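You operate a simulated robot arm through the tools that you are given. There is no shell and no other tool.

The job below is to be done with a simulated two-armed robot. You get a single attempt, and the scene is never put back.

TASK
Run oil into the open can to its 400 ml line, then pump the green drum up to MAX.
Fine: through the black funnel on it; open the drum's vent cap and the hand pump's valve for it and close both again; funnel and spout stay as they are; spill nothing. Where these are worked on the way, their far stop is far enough and under half their travel is too little: valve of the hand pump.
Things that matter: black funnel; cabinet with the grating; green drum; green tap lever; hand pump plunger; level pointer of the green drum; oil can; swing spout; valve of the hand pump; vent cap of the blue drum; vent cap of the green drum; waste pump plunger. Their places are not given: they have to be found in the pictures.

It is judged by the outcome, as a careful person would: the job done as asked, and still so three seconds after it is handed in. It fails if anything else is knocked over, pushed out of place, dropped, spilled or broken. Lids that push on must go on centred and level and be pressed home; caps that screw on are set level and turned clockwise until they are tight.

THE ROBOT
Two 7-joint arms with two-finger parallel grippers on one trunk that stands fixed in place. Base frame: the origin is at the foot of the trunk, x ahead of it, y to its left, z up. Readings come in mm, rad, newtons and seconds.
The left shoulder is at [21, 174, 1612], the right one opposite. Each reaches about 791 mm from its shoulder. Payload 3.6 kg a hand.
Tool frame (each hand has its own): the origin (TCP) lies between the finger pads and is the grasp point; the fingertips stand 30 mm ahead of it; z points along the fingers, y is the line along which they close. Largest opening 110 mm; finger width 20, thickness 10; the body of the gripper, 48 by 112 mm, starts 55 mm behind the TCP.
Orientation is that of the tool frame in the base frame, as a unit quaternion [w, x, y, z]. With the fingers straight down and closing along the base's y, the tool's x points along the base's -x, its y along +y and its z along -z.

THE INTERFACE
- The arms move only by the tool play_rows. It takes "left_targets", "right_targets" or both (then of equal length, played together; a hand with none holds still); each is a list of rows, each an object (a shift or turn left out is 0, a gripper value left out holds the last) with "dp": the shift along the base's x, y, z in mm, a list of three; "delta_rot": the turn, a rotation vector about the base's x, y, z in degrees, a list of three; "jaw": the finger opening in mm, from 0 to 110. In form: [{"dp": [x, y, z], "delta_rot": [wx, wy, wz], "jaw": jaw}, ...]. A call has 1 to 20 rows; each row shifts and turns the commanded pose from where the row before left it. Rows are played at 5 a second. More than 50 mm and 0.15 rad between two rows, or a gripper value outside its range, and nothing of the call is played. A pose out of reach is approached as far as the arm can. The call stops where the force on the tool passes 40 N (or 10 N more than at its start, if that is more) or the arm is blocked; 0.2 s more then pass. The fingers move at their own pace (about 153 mm/s each) and stop on an object; they squeeze with about 37 N. The grip force told is the motor's: it shows also when the fingers shut on nothing. Time passes only in rows, and 0.2 s behind the last, so rows that do not move let the fingers close. The reply holds the time, the measured pose of the TCP, the force on the tool along the base axes, the opening and the grip force, in the units named above and with some noise, with the torque about the TCP (base axes, N m) and any sound that the robot's microphone picked up, and new pictures: "views" is both (left out), scene, wrist or none (wrist: the cameras of the hands that moved).
- Cameras (640 x 400 px; columns grow to the right, rows downward): "scene" is now at [78.6, 37.1, 1764.4]; the picture's right is [0.46, -0.89, -0.00], its down [-0.67, -0.35, -0.65] and it looks along [0.58, 0.30, -0.76] (base axes); focal length 214 px, centre (320, 200). "left" rides on the left gripper at [72, -17, -103] in its tool frame; the picture's right is [0.23, 0.97, 0.00], its down [-0.76, 0.18, -0.62] and it looks along [-0.61, 0.14, 0.78] (tool axes); focal length 222 px, centre (320, 200). "right" rides on the right gripper at [72, 17, -103] in its tool frame; the picture's right is [-0.23, 0.97, 0.00], its down [-0.76, -0.18, -0.62] and it looks along [-0.61, -0.14, 0.78] (tool axes); focal length 222 px, centre (320, 200).
- move_column(by): slides the trunk up (or, below 0, down) by that many mm; the arms and the scene camera ride with it, the base frame stays. It gives what a move gives, with no picture.
- turn_head(pan, tilt): turns the head with the scene camera to pan (to the left, within 1.501 rad either way) and tilt (down, from -0.506 to 1.204), counted from straight ahead of the robot. It gives what a move gives, and a new picture of the scene camera.
- measure_at(camera, pixels): for up to 12 pixels [column, row] of the newest picture of that camera ("zoom" is the newest enlarged one), the place [x, y, z] in the base frame of the surface seen there, good to about 2 mm. It takes no simulated time.
- close_up(camera, box): a new picture of the part [left, top, right, bottom] of that camera's present view, enlarged. It takes no simulated time.
- sign_off(): hands the job in; it is judged then, once.

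Unless the task says otherwise, let go and move clear before handing in.

The tools are called after ">>>" as name(argument=value, ...) on one line, values as JSON. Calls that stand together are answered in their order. play_rows: Moves the arms, as the interface text tells. Its arguments: {"type":"object","properties":{"left_targets":{"type":"array"},"right_targets":{"type":"array"},"views":{"type":"string","enum":["both","scene","wrist","none"]}},"required":[]} The other tools are called the same way: move_column (by) slides the trunk up or down; turn_head (pan, tilt) turns the head that bears the scene camera; measure_at (camera, pixels) gives the place of the surface under pixels of a picture; close_up (camera, box) takes an enlarged picture of a part of a camera's view; sign_off () hands the job in.

At the start:

```text
time: 0.0
left_tcp_pos: [326.4, 467.2, 1564.8]
left_tool_rot: [0.0, 0.001, 1.0, 0.0]
left_force: [0.1, 1.0, 1.0]
left_ft_torque: [-0.03, 0.01, 0.01]
left_finger_gap: 110.0
left_gripper_force: 0.0
right_tcp_pos: [284.2, 15.2, 1593.7]
right_tool_rot: [-0.002, 0.001, 1.0, 0.0]
right_force: [-0.1, 0.4, 0.4]
right_ft_torque: [0.01, 0.01, 0.0]
right_finger_gap: 109.8
right_gripper_force: 0.1
trunk travel left (down, up): [-725.0, 38.0]
head pan, tilt: [0.48, 0.864]
```

scene: 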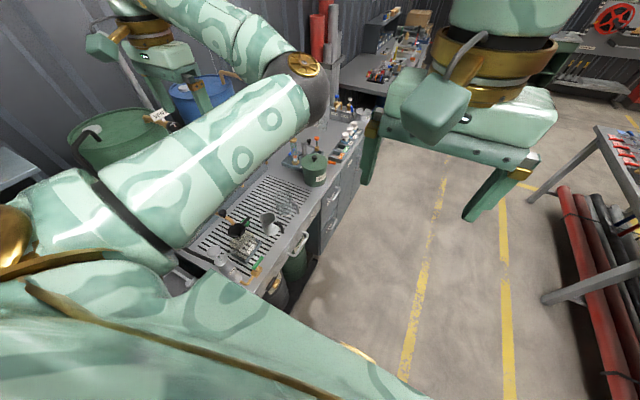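
right: 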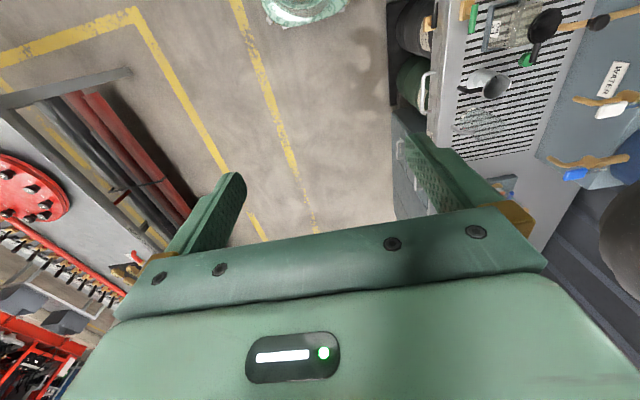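
left: 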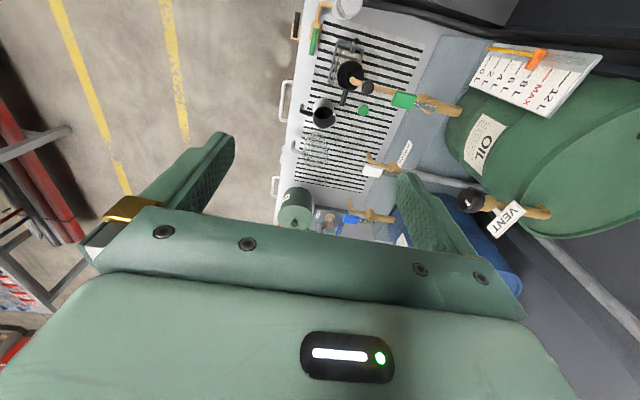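

The left wrist picture shows the green oil drum with a level board and VENT cap (around 495,205), the grating with funnel and taps (around 350,90). I'll enlarge these parts to identify everything before moving.

>>> close_up(camera="left", box=[270, 0, 450, 112])

>>> close_up(camera="left", box=[400, 20, 640, 240])

>>> close_up(camera="right", box=[390, 0, 640, 200])

>>> close_up(camera="scene", box=[180, 120, 380, 300])

```text
3.56 times, centred on (360, 56) of left
```

zoom: 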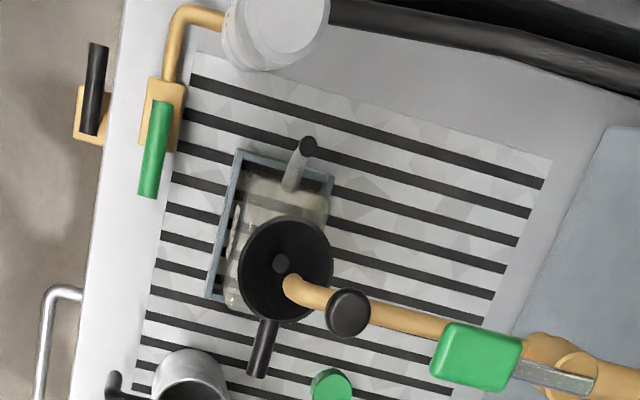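

```text
1.82 times, centred on (520, 130) of left
```

zoom: 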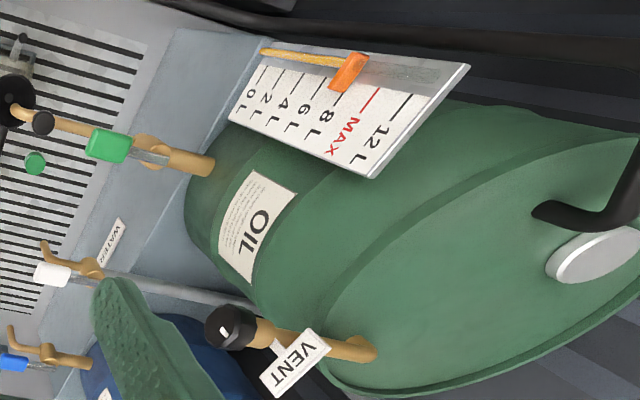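

```text
2.00 times, centred on (515, 100) of right
```

zoom: 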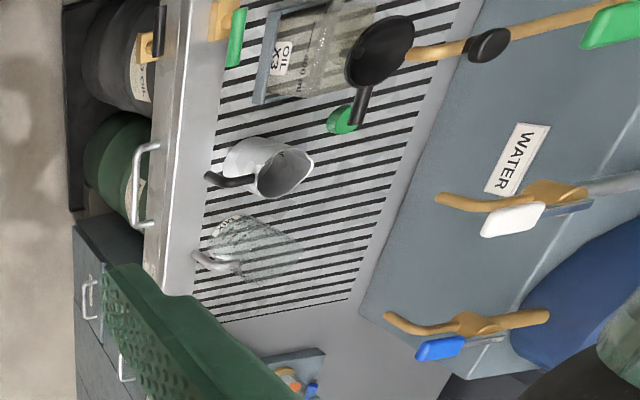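

```text
2.22 times, centred on (280, 210) of scene
```

zoom: 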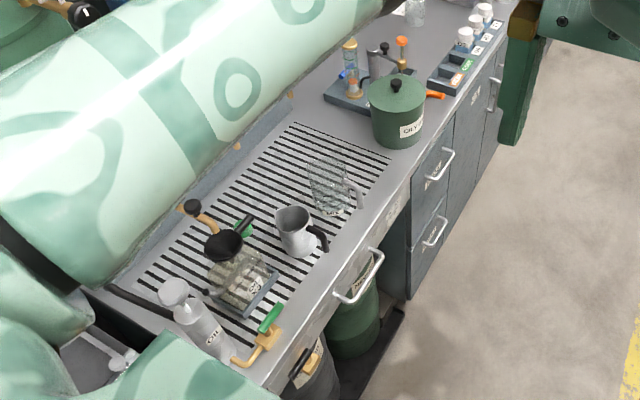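

The pictures show the open can under the black funnel, its tap lever green, and the hand pump with a green valve near the front. I'll measure the key places from the left camera.

>>> measure_at(camera="left", pixels=[[350, 75], [367, 88], [405, 101], [430, 103], [455, 110], [313, 38], [348, 6], [470, 200], [505, 218], [535, 60], [363, 110], [323, 114]])

>>> close_up(camera="left", box=[280, 0, 400, 75])

>>> close_up(camera="right", box=[400, 0, 560, 100])

>>> close_up(camera="scene", box=[190, 190, 320, 310])

```text
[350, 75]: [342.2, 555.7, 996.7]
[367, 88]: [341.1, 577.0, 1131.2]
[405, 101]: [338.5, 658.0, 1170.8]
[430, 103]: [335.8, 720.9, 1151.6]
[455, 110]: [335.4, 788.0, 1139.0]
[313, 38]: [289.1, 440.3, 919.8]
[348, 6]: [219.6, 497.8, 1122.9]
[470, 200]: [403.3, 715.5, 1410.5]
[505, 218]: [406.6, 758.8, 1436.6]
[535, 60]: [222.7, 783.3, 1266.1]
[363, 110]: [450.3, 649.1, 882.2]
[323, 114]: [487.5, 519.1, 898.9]
```

```text
5.33 times, centred on (340, 38) of left
```

zoom: 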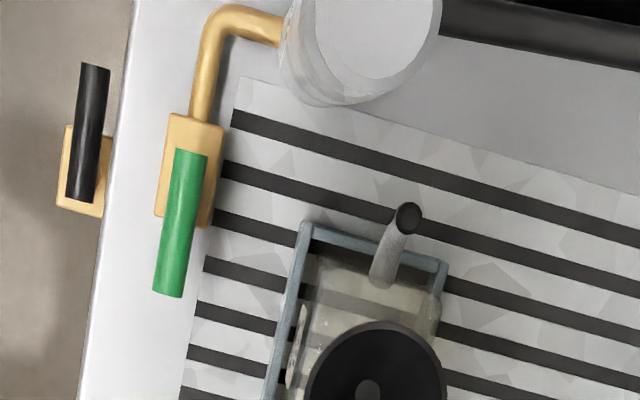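

```text
4.00 times, centred on (480, 50) of right
```

zoom: 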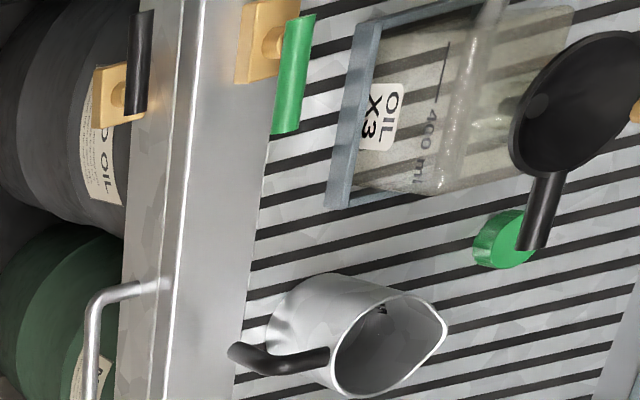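

```text
3.33 times, centred on (255, 250) of scene
```

zoom: 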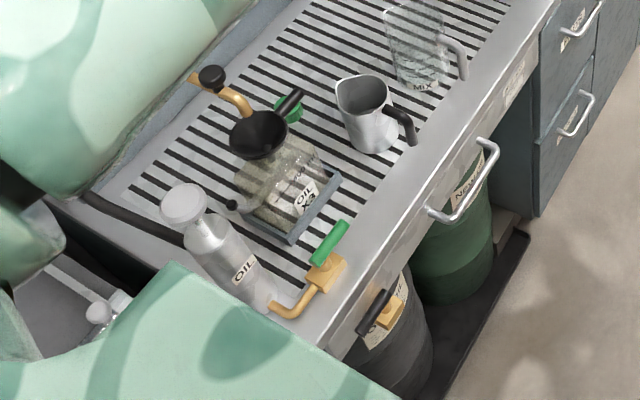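

The pump (OIL label, knob near (220,498,1123)), its valve (about (289,440,920)), the tap lever (about (336,720,1152)) and vent cap (about (403,715,1410)) are found. I'll turn the head left to see the green drum and where the left arm's elbow is.

>>> turn_head(pan=1.2, tilt=0.5)

```text
time: 1.1
left_tcp_pos: [326.2, 467.6, 1564.2]
left_tool_rot: [0.001, 0.0, 1.0, 0.001]
left_force: [-0.9, -0.2, 0.5]
left_ft_torque: [0.02, 0.03, 0.0]
left_finger_gap: 110.1
left_gripper_force: 0.0
right_tcp_pos: [283.4, 14.7, 1595.4]
right_tool_rot: [-0.001, 0.0, 1.0, 0.0]
right_force: [-0.4, 0.5, 0.6]
right_ft_torque: [0.0, 0.01, 0.02]
right_finger_gap: 109.9
right_gripper_force: 0.0
trunk travel left (down, up): [-725.0, 38.0]
head pan, tilt: [1.201, 0.499]
```

scene: 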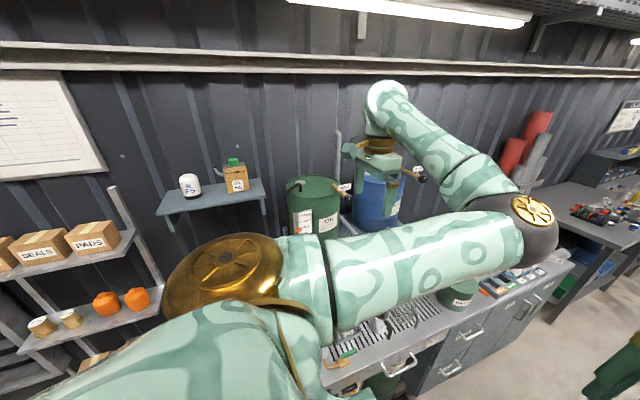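

The view shows the left upper arm running forward with the elbow at (535,215), the green drum at (315,205). I'll measure the elbow, forearm, and objects to judge clearance for lowering the trunk.

>>> measure_at(camera="scene", pixels=[[535, 215], [470, 170], [385, 100], [430, 245], [250, 260], [315, 185], [347, 187], [418, 172], [463, 296], [380, 325], [237, 180], [303, 222]])

>>> close_up(camera="scene", box=[270, 130, 450, 260])

```text
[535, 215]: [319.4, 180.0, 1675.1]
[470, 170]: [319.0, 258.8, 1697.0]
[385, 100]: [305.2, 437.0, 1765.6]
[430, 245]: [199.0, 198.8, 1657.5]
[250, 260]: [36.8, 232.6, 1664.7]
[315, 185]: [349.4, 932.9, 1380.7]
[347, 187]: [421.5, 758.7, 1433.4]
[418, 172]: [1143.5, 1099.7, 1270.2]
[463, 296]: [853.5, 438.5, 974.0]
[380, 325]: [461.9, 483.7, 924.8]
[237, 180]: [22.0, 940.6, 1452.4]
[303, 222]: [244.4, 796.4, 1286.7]
```

```text
3.08 times, centred on (360, 195) of scene
```

zoom: 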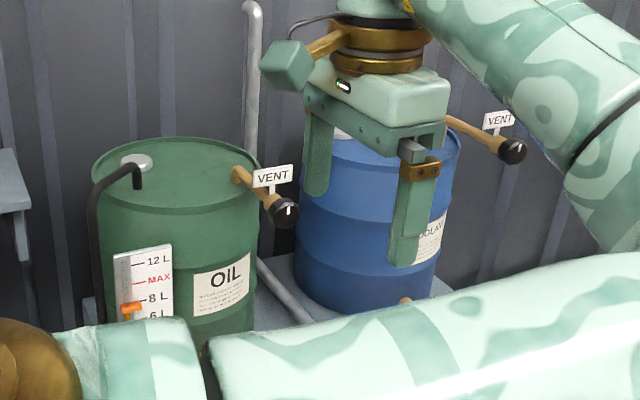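

The left elbow is at about (319,180,1675) and the hand is clear of everything below, so lowering the trunk 300 mm is safe. Doing that.

>>> move_column(by=-300)

>>> turn_head(pan=0.9, tilt=0.7)

>>> play_rows(left_targets=[{"dp": [0, 0, 0]}], right_targets=[{"dp": [0, 0, 0]}])

```text
time: 4.1
left_tcp_pos: [327.0, 467.1, 1264.9]
left_tool_rot: [0.0, -0.001, 1.0, 0.001]
left_force: [-0.4, 0.1, 0.7]
left_ft_torque: [-0.02, 0.01, 0.02]
left_finger_gap: 110.1
left_gripper_force: 0.0
right_tcp_pos: [283.9, 14.3, 1294.4]
right_tool_rot: [-0.001, 0.0, 1.0, 0.0]
right_force: [0.8, 0.2, -0.5]
right_ft_torque: [-0.02, 0.0, 0.02]
right_finger_gap: 110.0
right_gripper_force: 0.1
trunk travel left (down, up): [-425.0, 338.0]
head pan, tilt: [1.201, 0.499]
```

```text
time: 4.9
left_tcp_pos: [327.7, 466.9, 1265.0]
left_tool_rot: [0.0, 0.0, 1.0, 0.001]
left_force: [-0.3, -0.5, -0.1]
left_ft_torque: [0.03, -0.01, 0.0]
left_finger_gap: 109.9
left_gripper_force: 0.0
right_tcp_pos: [285.5, 14.8, 1294.1]
right_tool_rot: [-0.001, 0.001, 1.0, 0.0]
right_force: [0.1, 0.3, 0.3]
right_ft_torque: [-0.04, 0.0, -0.02]
right_finger_gap: 110.4
right_gripper_force: 0.1
trunk travel left (down, up): [-425.0, 338.0]
head pan, tilt: [0.901, 0.7]
```

scene: 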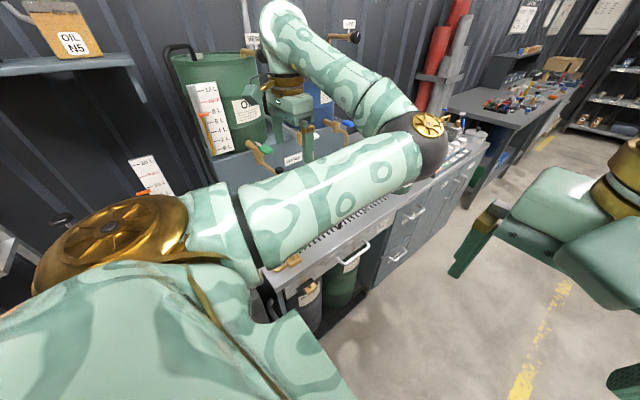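

```text
time: 5.3
left_tcp_pos: [325.4, 467.3, 1264.9]
left_tool_rot: [0.0, 0.0, 1.0, 0.001]
left_force: [-0.4, -0.1, -0.3]
left_ft_torque: [-0.01, 0.01, 0.03]
left_finger_gap: 110.1
left_gripper_force: 0.1
right_tcp_pos: [285.4, 14.5, 1295.0]
right_tool_rot: [-0.001, 0.0, 1.0, 0.0]
right_force: [0.4, 0.3, 0.2]
right_ft_torque: [0.01, -0.03, -0.01]
right_finger_gap: 109.9
right_gripper_force: 0.0
trunk travel left (down, up): [-425.0, 338.0]
head pan, tilt: [0.901, 0.7]
```

scene: 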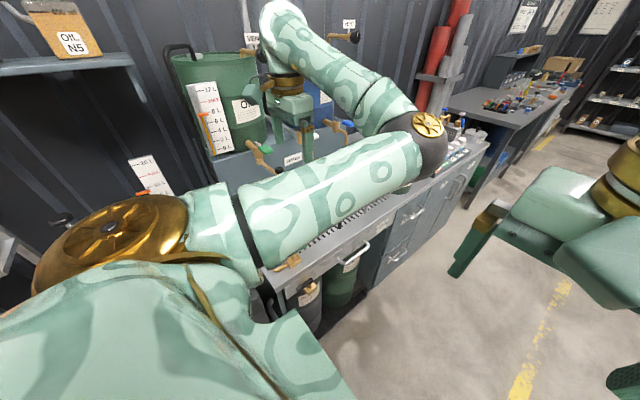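
right: 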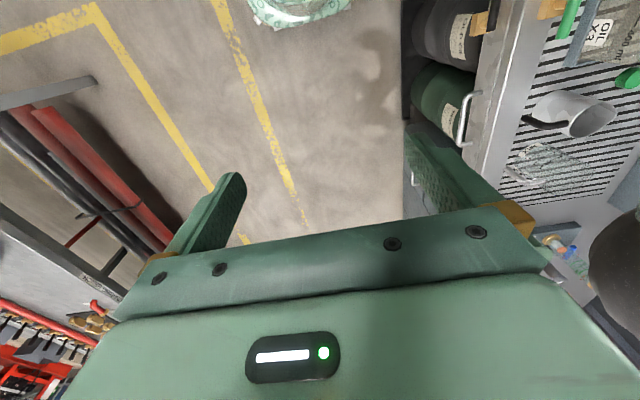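
left: 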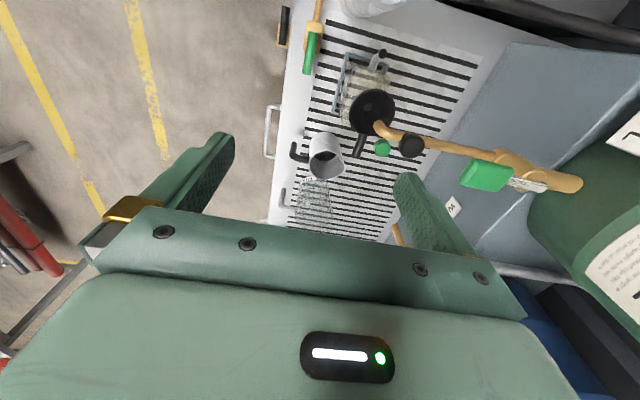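

The left wrist picture now shows the green tap lever (488,177), pump valve (312,45) and funnel (372,110) from above. I'll turn the left hand to point at the wall (+y) so its camera looks level at the drum, and watch how the arm folds.

>>> play_rows(left_targets=[{"delta_rot": [4.62, 4.62, -4.62]}, {"delta_rot": [4.62, 4.62, -4.62]}, {"delta_rot": [4.62, 4.62, -4.62]}, {"delta_rot": [4.62, 4.62, -4.62]}, {"delta_rot": [4.62, 4.62, -4.62]}, {"delta_rot": [4.62, 4.62, -4.62]}, {"delta_rot": [4.62, 4.62, -4.62]}, {"delta_rot": [4.62, 4.62, -4.62]}, {"delta_rot": [4.62, 4.62, -4.62]}, {"delta_rot": [4.62, 4.62, -4.62]}, {"delta_rot": [4.62, 4.62, -4.62]}, {"delta_rot": [4.62, 4.62, -4.62]}, {"delta_rot": [4.62, 4.62, -4.62]}, {"delta_rot": [4.62, 4.62, -4.62]}, {"delta_rot": [4.62, 4.62, -4.62]}])

```text
time: 8.5
left_tcp_pos: [326.7, 466.4, 1265.1]
left_tool_rot: [-0.5, 0.501, 0.499, 0.5]
left_force: [0.0, 0.2, -0.7]
left_ft_torque: [0.01, 0.02, -0.03]
left_finger_gap: 110.0
left_gripper_force: 0.2
right_tcp_pos: [283.8, 14.9, 1294.9]
right_tool_rot: [0.0, 0.0, 1.0, 0.0]
right_force: [-1.1, -0.9, -0.6]
right_ft_torque: [0.0, -0.04, 0.02]
right_finger_gap: 110.3
right_gripper_force: 0.1
trunk travel left (down, up): [-425.0, 338.0]
head pan, tilt: [0.901, 0.7]
```

scene: 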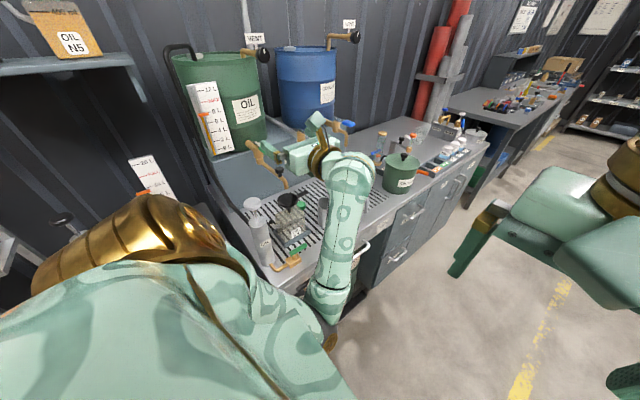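
left: 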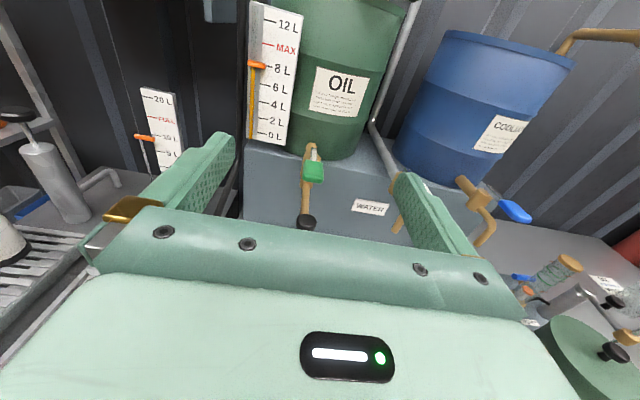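

The scene picture now clearly shows the pump (260,230), can (290,220), tap (265,155) and both drums. I'll enlarge for details.

>>> close_up(camera="scene", box=[220, 180, 340, 280])

>>> close_up(camera="scene", box=[160, 20, 320, 170])

>>> close_up(camera="left", box=[240, 0, 400, 240])

>>> close_up(camera="scene", box=[240, 110, 340, 220])

```text
4.00 times, centred on (280, 230) of scene
```

zoom: 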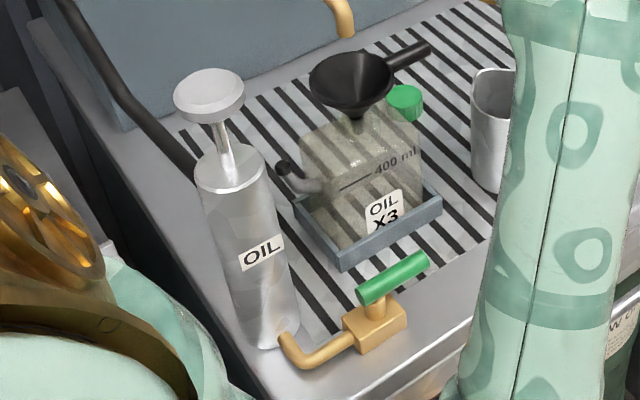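

```text
2.67 times, centred on (240, 95) of scene
```

zoom: 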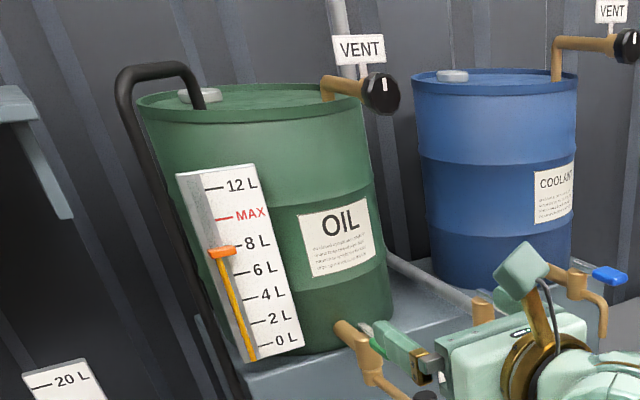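

```text
1.67 times, centred on (320, 120) of left
```

zoom: 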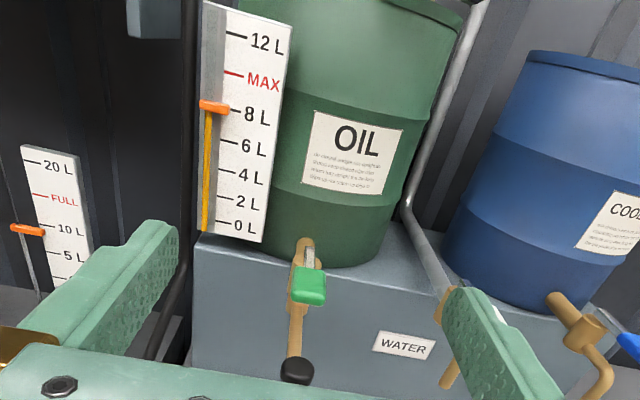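

```text
3.64 times, centred on (290, 165) of scene
```

zoom: 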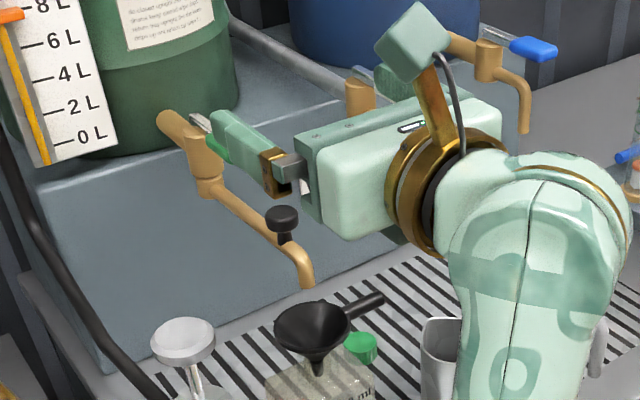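

The drum reads about 8 L with MAX at 10 L; the vent cap (380,93 in zoom) is a black knob with a white mark facing the robot. I'll bring the left hand up in front of the vent to look closely.

>>> play_rows(left_targets=[{"dp": [0, 0, 45]}, {"dp": [10, 0, 45]}, {"dp": [17, 20, 30]}, {"dp": [25, 30, 0]}, {"dp": [25, 30, 0]}])

>>> close_up(camera="left", box=[200, 60, 440, 210])

```text
time: 9.7
left_tcp_pos: [405.1, 549.6, 1383.3]
left_tool_rot: [-0.5, 0.501, 0.499, 0.5]
left_force: [0.8, -0.6, 0.8]
left_ft_torque: [0.04, -0.01, -0.01]
left_finger_gap: 110.0
left_gripper_force: 0.1
right_tcp_pos: [285.4, 15.8, 1294.2]
right_tool_rot: [-0.001, 0.0, 1.0, 0.0]
right_force: [0.0, 0.2, -0.3]
right_ft_torque: [0.0, 0.0, -0.03]
right_finger_gap: 110.0
right_gripper_force: 0.0
trunk travel left (down, up): [-425.0, 338.0]
head pan, tilt: [0.901, 0.7]
```

scene: 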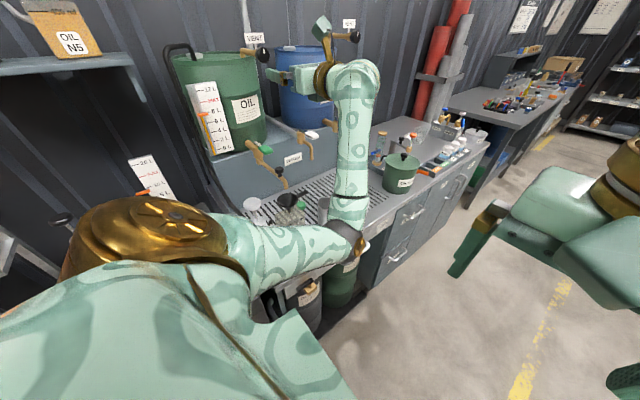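
left: 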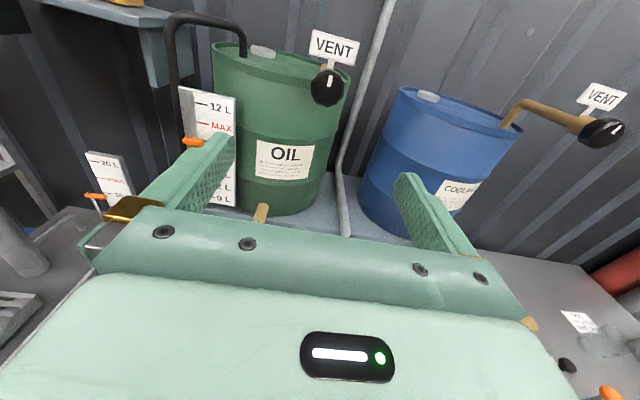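

```text
2.67 times, centred on (320, 135) of left
```

zoom: 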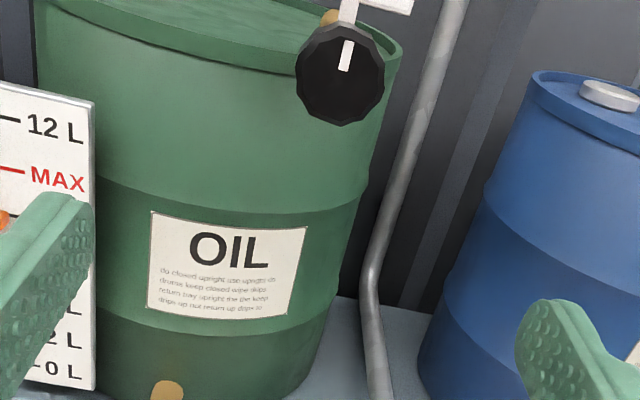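

>>> close_up(camera="left", box=[280, 20, 376, 116])

>>> measure_at(camera="left", pixels=[[327, 88], [314, 88], [340, 88], [327, 72], [327, 103], [333, 75], [330, 66], [334, 48], [316, 48], [352, 48], [342, 74], [305, 55]])

>>> close_up(camera="scene", box=[225, 20, 295, 80])

```text
4.17 times, centred on (328, 68) of left
```

zoom: 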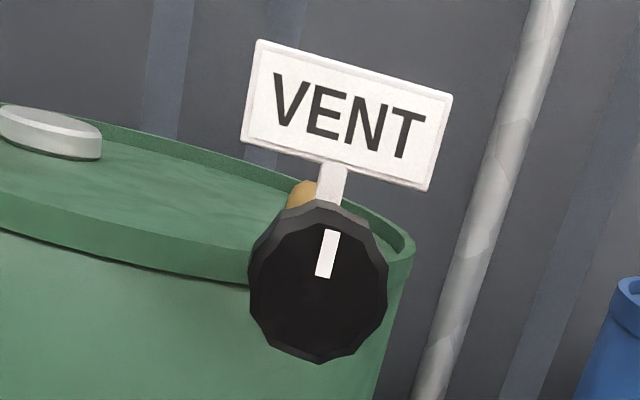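

```text
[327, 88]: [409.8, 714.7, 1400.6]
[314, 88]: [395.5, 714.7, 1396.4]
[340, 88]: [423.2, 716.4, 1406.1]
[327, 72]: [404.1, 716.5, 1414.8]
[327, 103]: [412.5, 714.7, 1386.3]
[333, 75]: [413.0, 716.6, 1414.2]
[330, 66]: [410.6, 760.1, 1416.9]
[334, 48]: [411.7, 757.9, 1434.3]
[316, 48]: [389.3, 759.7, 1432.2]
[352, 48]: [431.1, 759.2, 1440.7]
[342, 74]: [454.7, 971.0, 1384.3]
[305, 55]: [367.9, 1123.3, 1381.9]
```

```text
6.67 times, centred on (260, 50) of scene
```

zoom: 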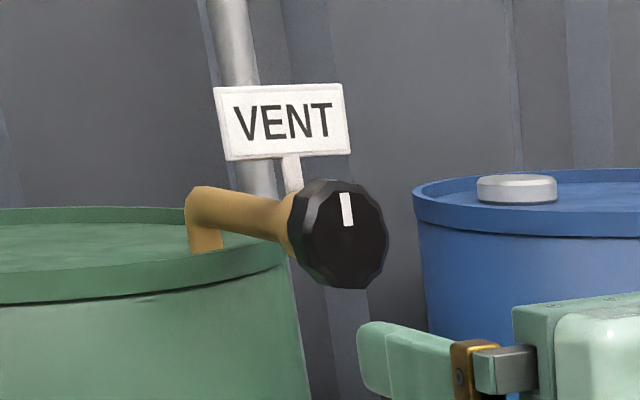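

The vent cap face is centred near (410, 715, 1401), about 36 mm wide with its axis along y. I'll advance with the fingers half open and close on it.

>>> play_rows(left_targets=[{"dp": [5, 20, 18], "jaw": 70}, {"dp": [0, 40, 0]}, {"dp": [0, 40, 0]}, {"dp": [0, 35, 0]}, {"dp": [0, 23, 0]}])

>>> close_up(camera="left", box=[240, 20, 420, 140])

>>> close_up(camera="scene", box=[225, 20, 325, 100])

```text
time: 10.9
left_tcp_pos: [408.0, 705.8, 1404.0]
left_tool_rot: [-0.5, 0.5, 0.499, 0.501]
left_force: [0.2, 0.8, 0.5]
left_ft_torque: [-0.01, -0.03, -0.02]
left_finger_gap: 70.0
left_gripper_force: 0.1
right_tcp_pos: [285.1, 15.8, 1293.9]
right_tool_rot: [-0.001, 0.0, 1.0, 0.001]
right_force: [-0.8, -0.5, -0.2]
right_ft_torque: [0.02, -0.01, -0.01]
right_finger_gap: 110.1
right_gripper_force: 0.1
trunk travel left (down, up): [-425.0, 338.0]
head pan, tilt: [0.901, 0.7]
```

scene: 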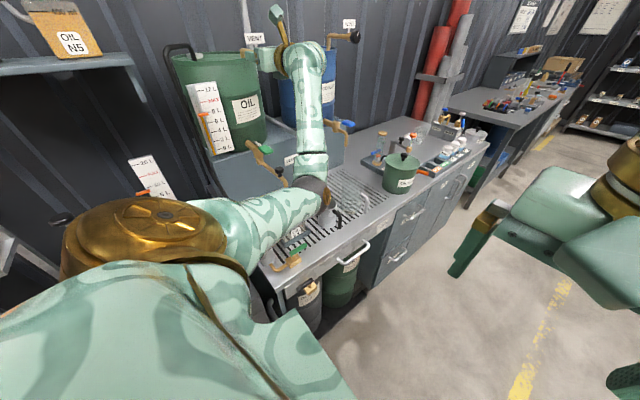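
left: 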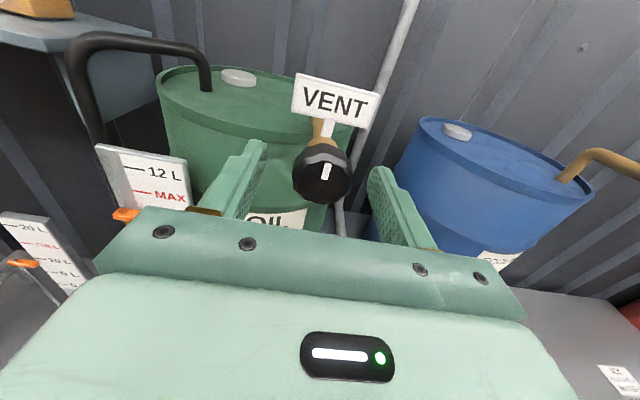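

```text
3.33 times, centred on (330, 80) of left
```

zoom: 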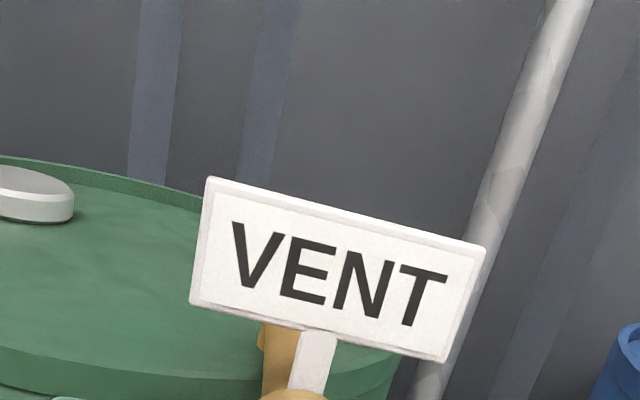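

```text
5.00 times, centred on (275, 60) of scene
```

zoom: 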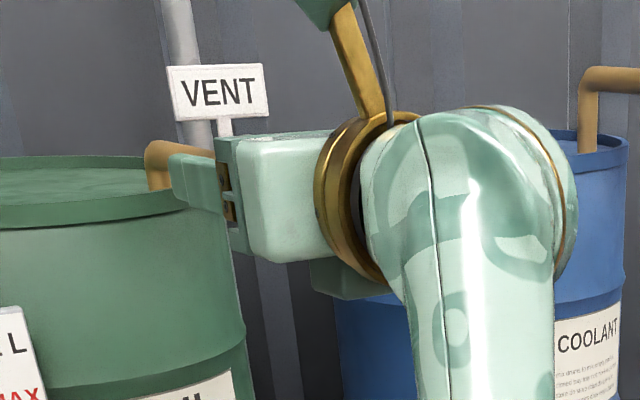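

The cap (321,180) is between the fingers. I'll measure it once more, then close.

>>> measure_at(camera="left", pixels=[[320, 182], [300, 178], [344, 186], [322, 160], [316, 202], [325, 146], [322, 128], [258, 165], [376, 190]])

>>> play_rows(left_targets=[{"jaw": 20}, {"jaw": 20}, {"jaw": 20}], views="wrist")

```text
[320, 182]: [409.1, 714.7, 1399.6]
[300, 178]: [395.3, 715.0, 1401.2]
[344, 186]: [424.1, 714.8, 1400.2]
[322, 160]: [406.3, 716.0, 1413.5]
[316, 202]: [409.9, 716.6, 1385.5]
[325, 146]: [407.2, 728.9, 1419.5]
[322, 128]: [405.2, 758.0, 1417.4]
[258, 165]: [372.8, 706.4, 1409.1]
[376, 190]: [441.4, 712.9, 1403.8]
```

```text
time: 11.7
left_tcp_pos: [410.0, 705.4, 1402.5]
left_tool_rot: [-0.5, 0.502, 0.498, 0.501]
left_force: [8.6, 3.9, 8.0]
left_ft_torque: [-0.33, -0.15, -0.46]
left_finger_gap: 37.6
left_gripper_force: 44.5
right_tcp_pos: [285.3, 15.5, 1293.7]
right_tool_rot: [-0.001, 0.0, 1.0, 0.0]
right_force: [-0.8, 0.3, 0.3]
right_ft_torque: [0.02, 0.02, 0.01]
right_finger_gap: 109.9
right_gripper_force: 0.0
trunk travel left (down, up): [-425.0, 338.0]
head pan, tilt: [0.901, 0.7]
```

left: 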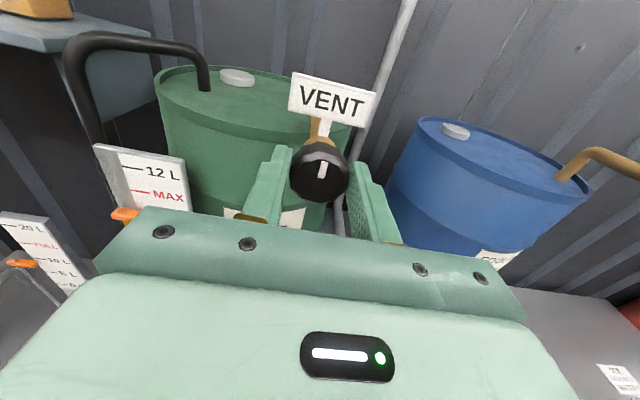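

The cap is gripped (37.6 mm gap) and centred. I'll turn it anticlockwise 60° and watch the torque.

>>> play_rows(left_targets=[{"delta_rot": [0, -7.5, 0]}, {"delta_rot": [0, -7.5, 0]}, {"delta_rot": [0, -7.5, 0]}, {"delta_rot": [0, -7.5, 0]}, {"delta_rot": [0, -7.5, 0]}, {"delta_rot": [0, -7.5, 0]}, {"delta_rot": [0, -7.5, 0]}, {"delta_rot": [0, -7.5, 0]}])

>>> close_up(camera="scene", box=[225, 10, 325, 90])

```text
time: 13.5
left_tcp_pos: [405.8, 704.9, 1400.9]
left_tool_rot: [-0.182, 0.182, 0.684, 0.683]
left_force: [-9.2, -12.5, -19.3]
left_ft_torque: [0.11, 0.06, 0.68]
left_finger_gap: 37.7
left_gripper_force: 45.7
right_tcp_pos: [283.5, 14.1, 1294.1]
right_tool_rot: [0.001, 0.0, 1.0, 0.0]
right_force: [-0.3, 0.0, 0.0]
right_ft_torque: [-0.04, 0.0, -0.04]
right_finger_gap: 110.0
right_gripper_force: 0.1
trunk travel left (down, up): [-425.0, 338.0]
head pan, tilt: [0.901, 0.7]
```

scene: 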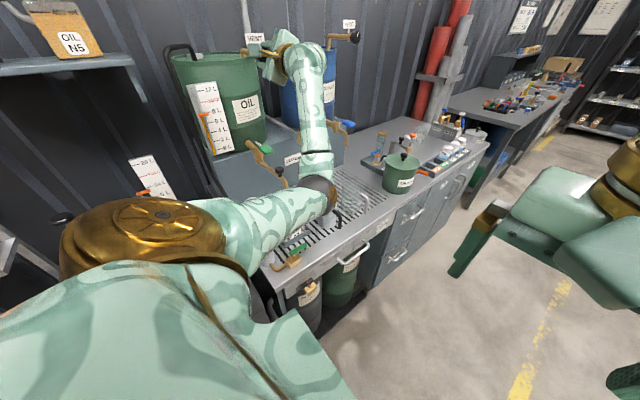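
left: 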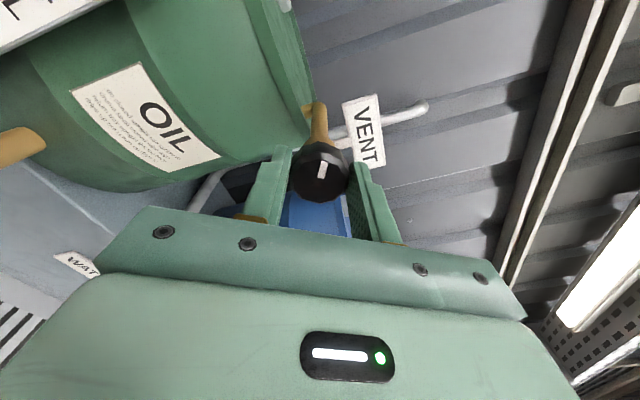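

```text
5.00 times, centred on (275, 50) of scene
```

zoom: 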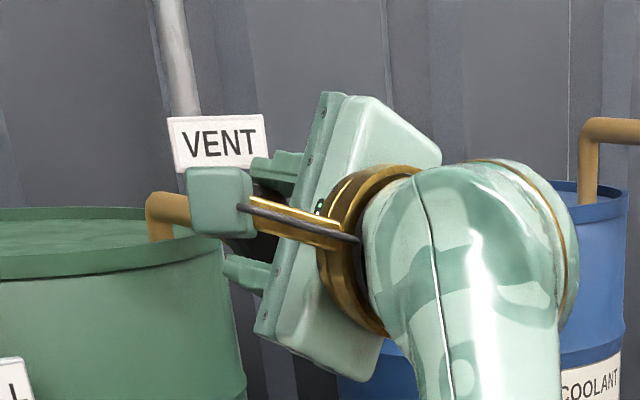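

The cap turned with the hand (white mark still at (321,170) in the gripper's frame). I'll continue anticlockwise in smaller steps to feel for the stop.

>>> play_rows(left_targets=[{"delta_rot": [0, -7.5, 0]}, {"delta_rot": [0, -7.5, 0]}, {"delta_rot": [0, -7.5, 0]}, {"delta_rot": [0, -7.5, 0]}], views="wrist")

```text
time: 14.2
left_tcp_pos: [407.0, 705.1, 1400.5]
left_tool_rot: [-0.079, 0.08, 0.705, 0.7]
left_force: [-8.1, -7.0, -8.2]
left_ft_torque: [-0.16, -0.01, -0.28]
left_finger_gap: 37.6
left_gripper_force: 45.1
right_tcp_pos: [284.8, 13.8, 1295.2]
right_tool_rot: [0.0, 0.0, 1.0, 0.0]
right_force: [-1.2, 1.1, -1.0]
right_ft_torque: [-0.01, -0.01, -0.04]
right_finger_gap: 109.9
right_gripper_force: 0.1
trunk travel left (down, up): [-425.0, 338.0]
head pan, tilt: [0.901, 0.7]
stopped in row 3 (left hand): the force on the tool passed its limit at 41 N (the readings are from after the stop); the commanded pose is now the measured one
```

left: 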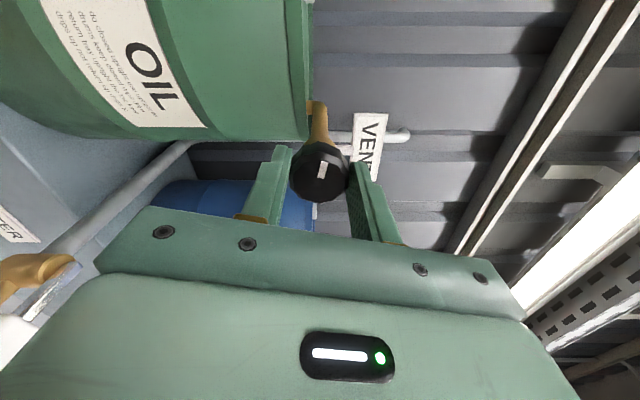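

The force limit tripped from sideways loading (torque about y is tiny), with about 77° turned. Commanded pose is re-zeroed, so I'll continue turning gently.

>>> play_rows(left_targets=[{"delta_rot": [0, -5, 0]}, {"delta_rot": [0, -5, 0]}, {"delta_rot": [0, -5, 0]}], views="wrist")

```text
time: 15.0
left_tcp_pos: [407.6, 705.3, 1400.7]
left_tool_rot: [0.013, -0.013, 0.708, 0.706]
left_force: [-12.4, -12.3, -16.9]
left_ft_torque: [0.08, 0.07, 0.41]
left_finger_gap: 37.6
left_gripper_force: 44.9
right_tcp_pos: [283.1, 14.3, 1294.6]
right_tool_rot: [0.0, 0.0, 1.0, 0.0]
right_force: [-0.1, -0.7, 0.6]
right_ft_torque: [-0.02, 0.0, -0.01]
right_finger_gap: 110.3
right_gripper_force: 0.1
trunk travel left (down, up): [-425.0, 338.0]
head pan, tilt: [0.901, 0.7]
```

left: 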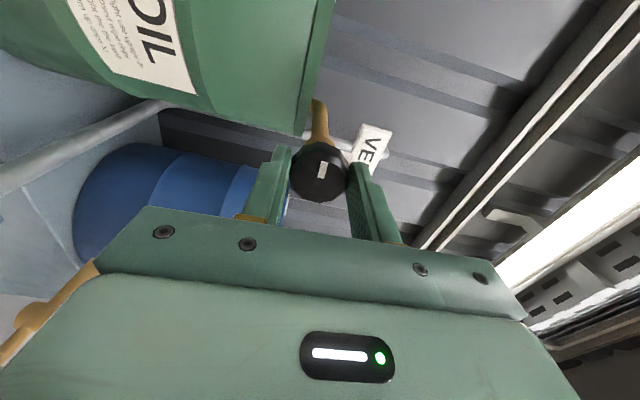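

Turned about 92° now with almost no torque about y. I'll continue to find the open stop.

>>> play_rows(left_targets=[{"delta_rot": [0, -6, 0]}, {"delta_rot": [0, -6, 0]}, {"delta_rot": [0, -6, 0]}, {"delta_rot": [0, -6, 0]}, {"delta_rot": [0, -6, 0]}], views="both")

```text
time: 16.1
left_tcp_pos: [408.5, 705.4, 1399.3]
left_tool_rot: [0.163, -0.164, 0.69, 0.686]
left_force: [-8.1, -6.3, -8.4]
left_ft_torque: [0.18, -0.01, -0.03]
left_finger_gap: 37.8
left_gripper_force: 45.0
right_tcp_pos: [282.8, 14.7, 1295.1]
right_tool_rot: [-0.001, 0.001, 1.0, 0.0]
right_force: [0.2, 0.1, -0.2]
right_ft_torque: [-0.03, 0.01, 0.0]
right_finger_gap: 110.1
right_gripper_force: 0.1
trunk travel left (down, up): [-425.0, 338.0]
head pan, tilt: [0.901, 0.7]
stopped in row 5 (left hand): the force on the tool passed its limit at 41 N (the readings are from after the stop); the commanded pose is now the measured one
```

scene: 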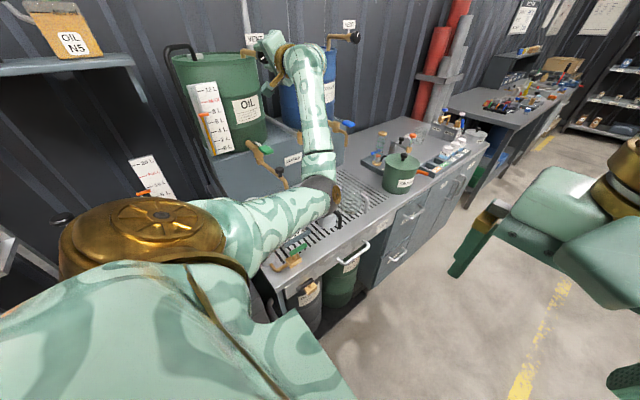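
left: 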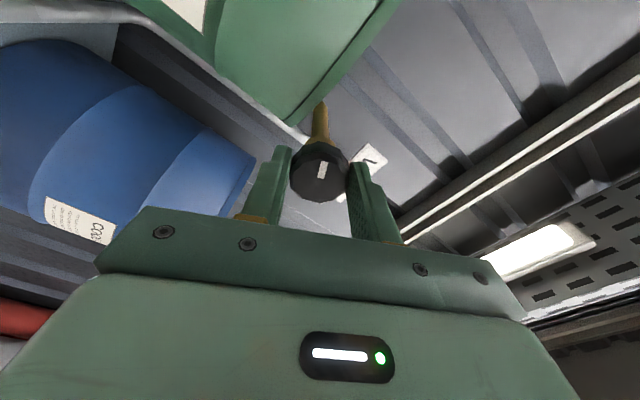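

About 117° turned, still free. Continue turning after the re-zero.

>>> play_rows(left_targets=[{"delta_rot": [0, -6, 0]}, {"delta_rot": [0, -6, 0]}, {"delta_rot": [0, -6, 0]}, {"delta_rot": [0, -6, 0]}], views="wrist")

```text
time: 17.1
left_tcp_pos: [408.9, 704.9, 1399.1]
left_tool_rot: [0.304, -0.302, 0.641, 0.637]
left_force: [0.7, 1.8, 1.9]
left_ft_torque: [0.22, 0.71, 0.07]
left_finger_gap: 37.5
left_gripper_force: 45.1
right_tcp_pos: [286.0, 15.8, 1294.7]
right_tool_rot: [0.0, 0.001, 1.0, 0.0]
right_force: [0.7, -0.1, 0.1]
right_ft_torque: [0.01, 0.01, -0.01]
right_finger_gap: 110.0
right_gripper_force: 0.0
trunk travel left (down, up): [-425.0, 338.0]
head pan, tilt: [0.901, 0.7]
```

left: 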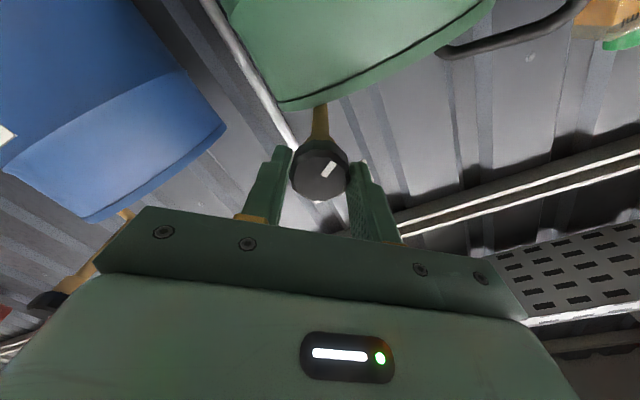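

The mark slipped in the grip (329,168) and torque rose to 0.7 N·m: the cap is at its open stop. I'll release, back off and turn the hand back upright.

>>> play_rows(left_targets=[{"jaw": 75}, {"jaw": 75}, {"dp": [0, -40, 0]}, {"dp": [0, -40, 0]}, {"dp": [0, -40, 0], "delta_rot": [0, 8, 0]}, {"delta_rot": [0, 8, 0]}, {"delta_rot": [0, 8, 0]}, {"delta_rot": [0, 8, 0]}, {"delta_rot": [0, 8, 0]}, {"delta_rot": [0, 8, 0]}, {"delta_rot": [0, 8, 0]}, {"delta_rot": [0, 8, 0]}, {"delta_rot": [0, 8, 0]}, {"delta_rot": [0, 8, 0]}, {"delta_rot": [0, 8, 0]}, {"delta_rot": [0, 8, 0]}, {"delta_rot": [0, 8, 0]}, {"delta_rot": [0, 8, 0]}, {"delta_rot": [0, 8, 0]}, {"delta_rot": [0, 8, 0]}])

>>> close_up(camera="left", box=[240, 20, 420, 140])

```text
time: 21.2
left_tcp_pos: [410.4, 582.7, 1398.7]
left_tool_rot: [-0.444, 0.441, 0.553, 0.55]
left_force: [0.5, 0.0, 0.6]
left_ft_torque: [0.0, 0.03, -0.01]
left_finger_gap: 74.7
left_gripper_force: 0.0
right_tcp_pos: [284.6, 13.6, 1294.5]
right_tool_rot: [-0.001, 0.0, 1.0, -0.001]
right_force: [-0.7, 0.0, 1.0]
right_ft_torque: [0.01, 0.02, -0.02]
right_finger_gap: 109.9
right_gripper_force: 0.0
trunk travel left (down, up): [-425.0, 338.0]
head pan, tilt: [0.901, 0.7]
```

scene: 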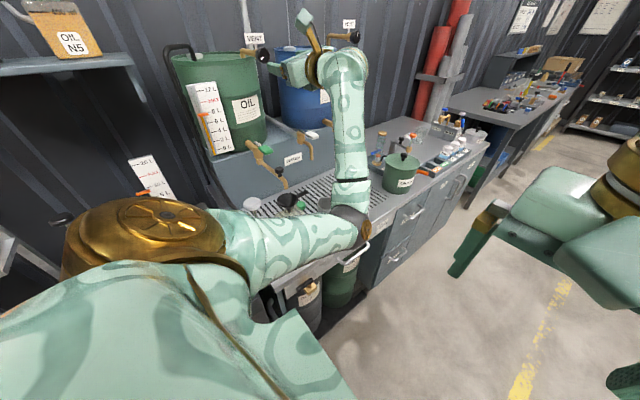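
left: 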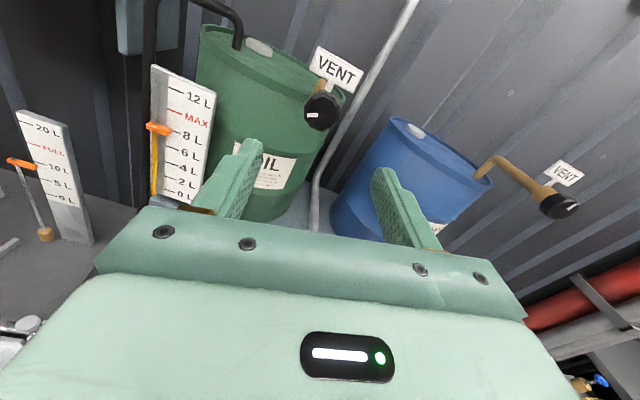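

```text
3.33 times, centred on (330, 80) of left
```

zoom: 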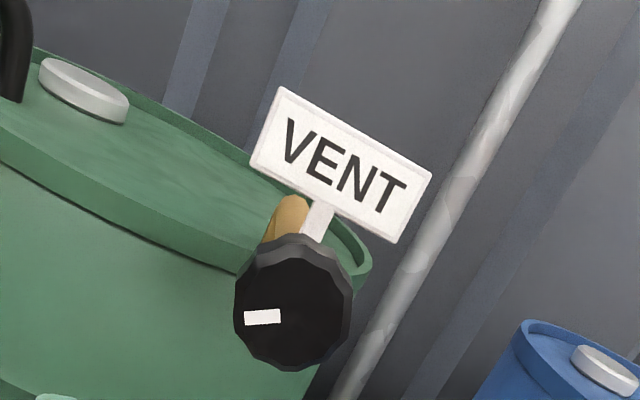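

The vent mark now points left-down, about 117° from closed – open. I'll level the hand and move it to look down at the tap lever.

>>> play_rows(left_targets=[{"dp": [-20, 0, -30], "delta_rot": [0, 6.3, 0]}, {"dp": [-20, -10, -35], "delta_rot": [0, 6.3, 0]}, {"dp": [-20, -10, -35]}, {"dp": [-14, -13, -30]}])

>>> close_up(camera="left", box=[220, 60, 420, 240])

>>> close_up(camera="scene", box=[220, 110, 330, 200])

```text
time: 22.2
left_tcp_pos: [333.8, 550.7, 1268.3]
left_tool_rot: [-0.502, 0.497, 0.503, 0.498]
left_force: [0.2, 0.7, 0.5]
left_ft_torque: [-0.02, 0.04, -0.01]
left_finger_gap: 75.0
left_gripper_force: 0.0
right_tcp_pos: [285.1, 14.3, 1293.8]
right_tool_rot: [-0.001, 0.0, 1.0, 0.001]
right_force: [0.4, 0.1, 0.0]
right_ft_torque: [0.01, 0.02, 0.02]
right_finger_gap: 109.9
right_gripper_force: 0.0
trunk travel left (down, up): [-425.0, 338.0]
head pan, tilt: [0.901, 0.7]
```

scene: 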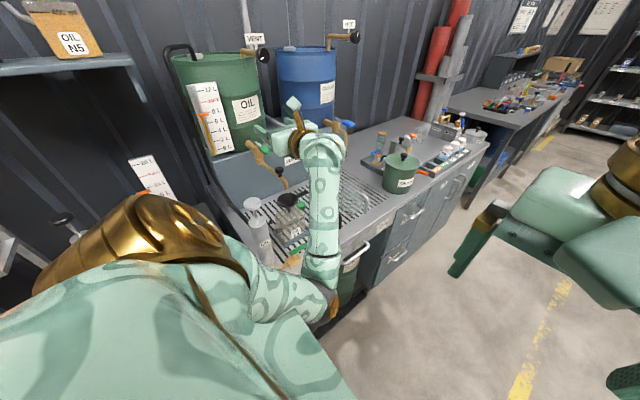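
left: 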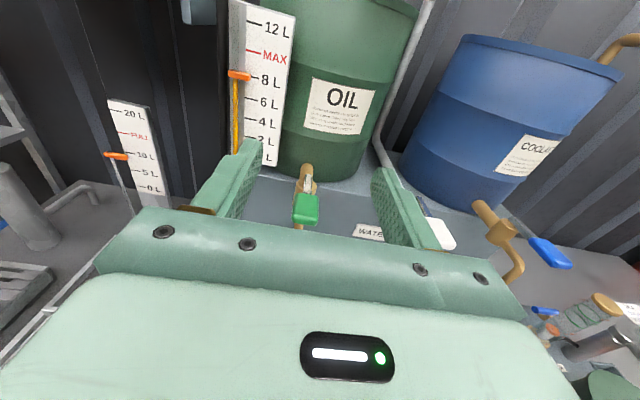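

```text
2.22 times, centred on (320, 150) of left
```

zoom: 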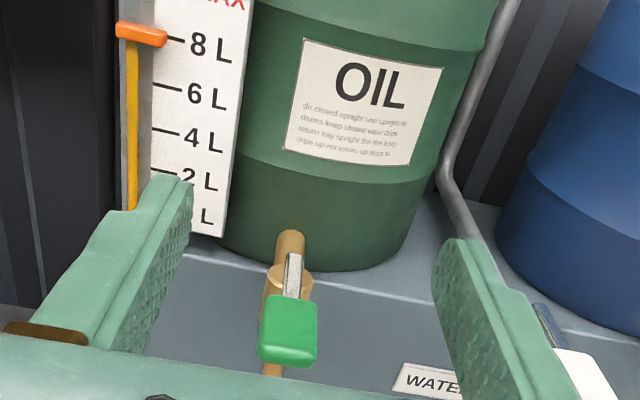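

```text
4.44 times, centred on (275, 155) of scene
```

zoom: 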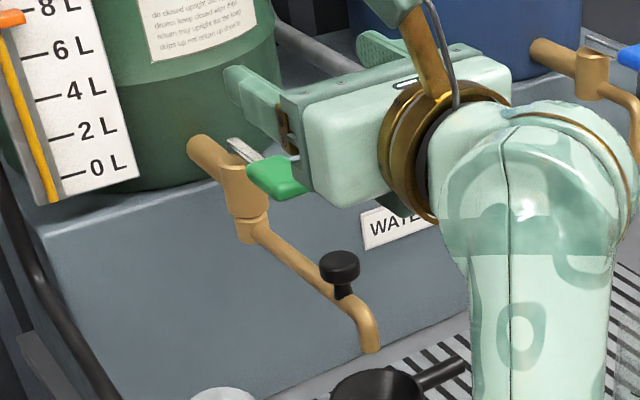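

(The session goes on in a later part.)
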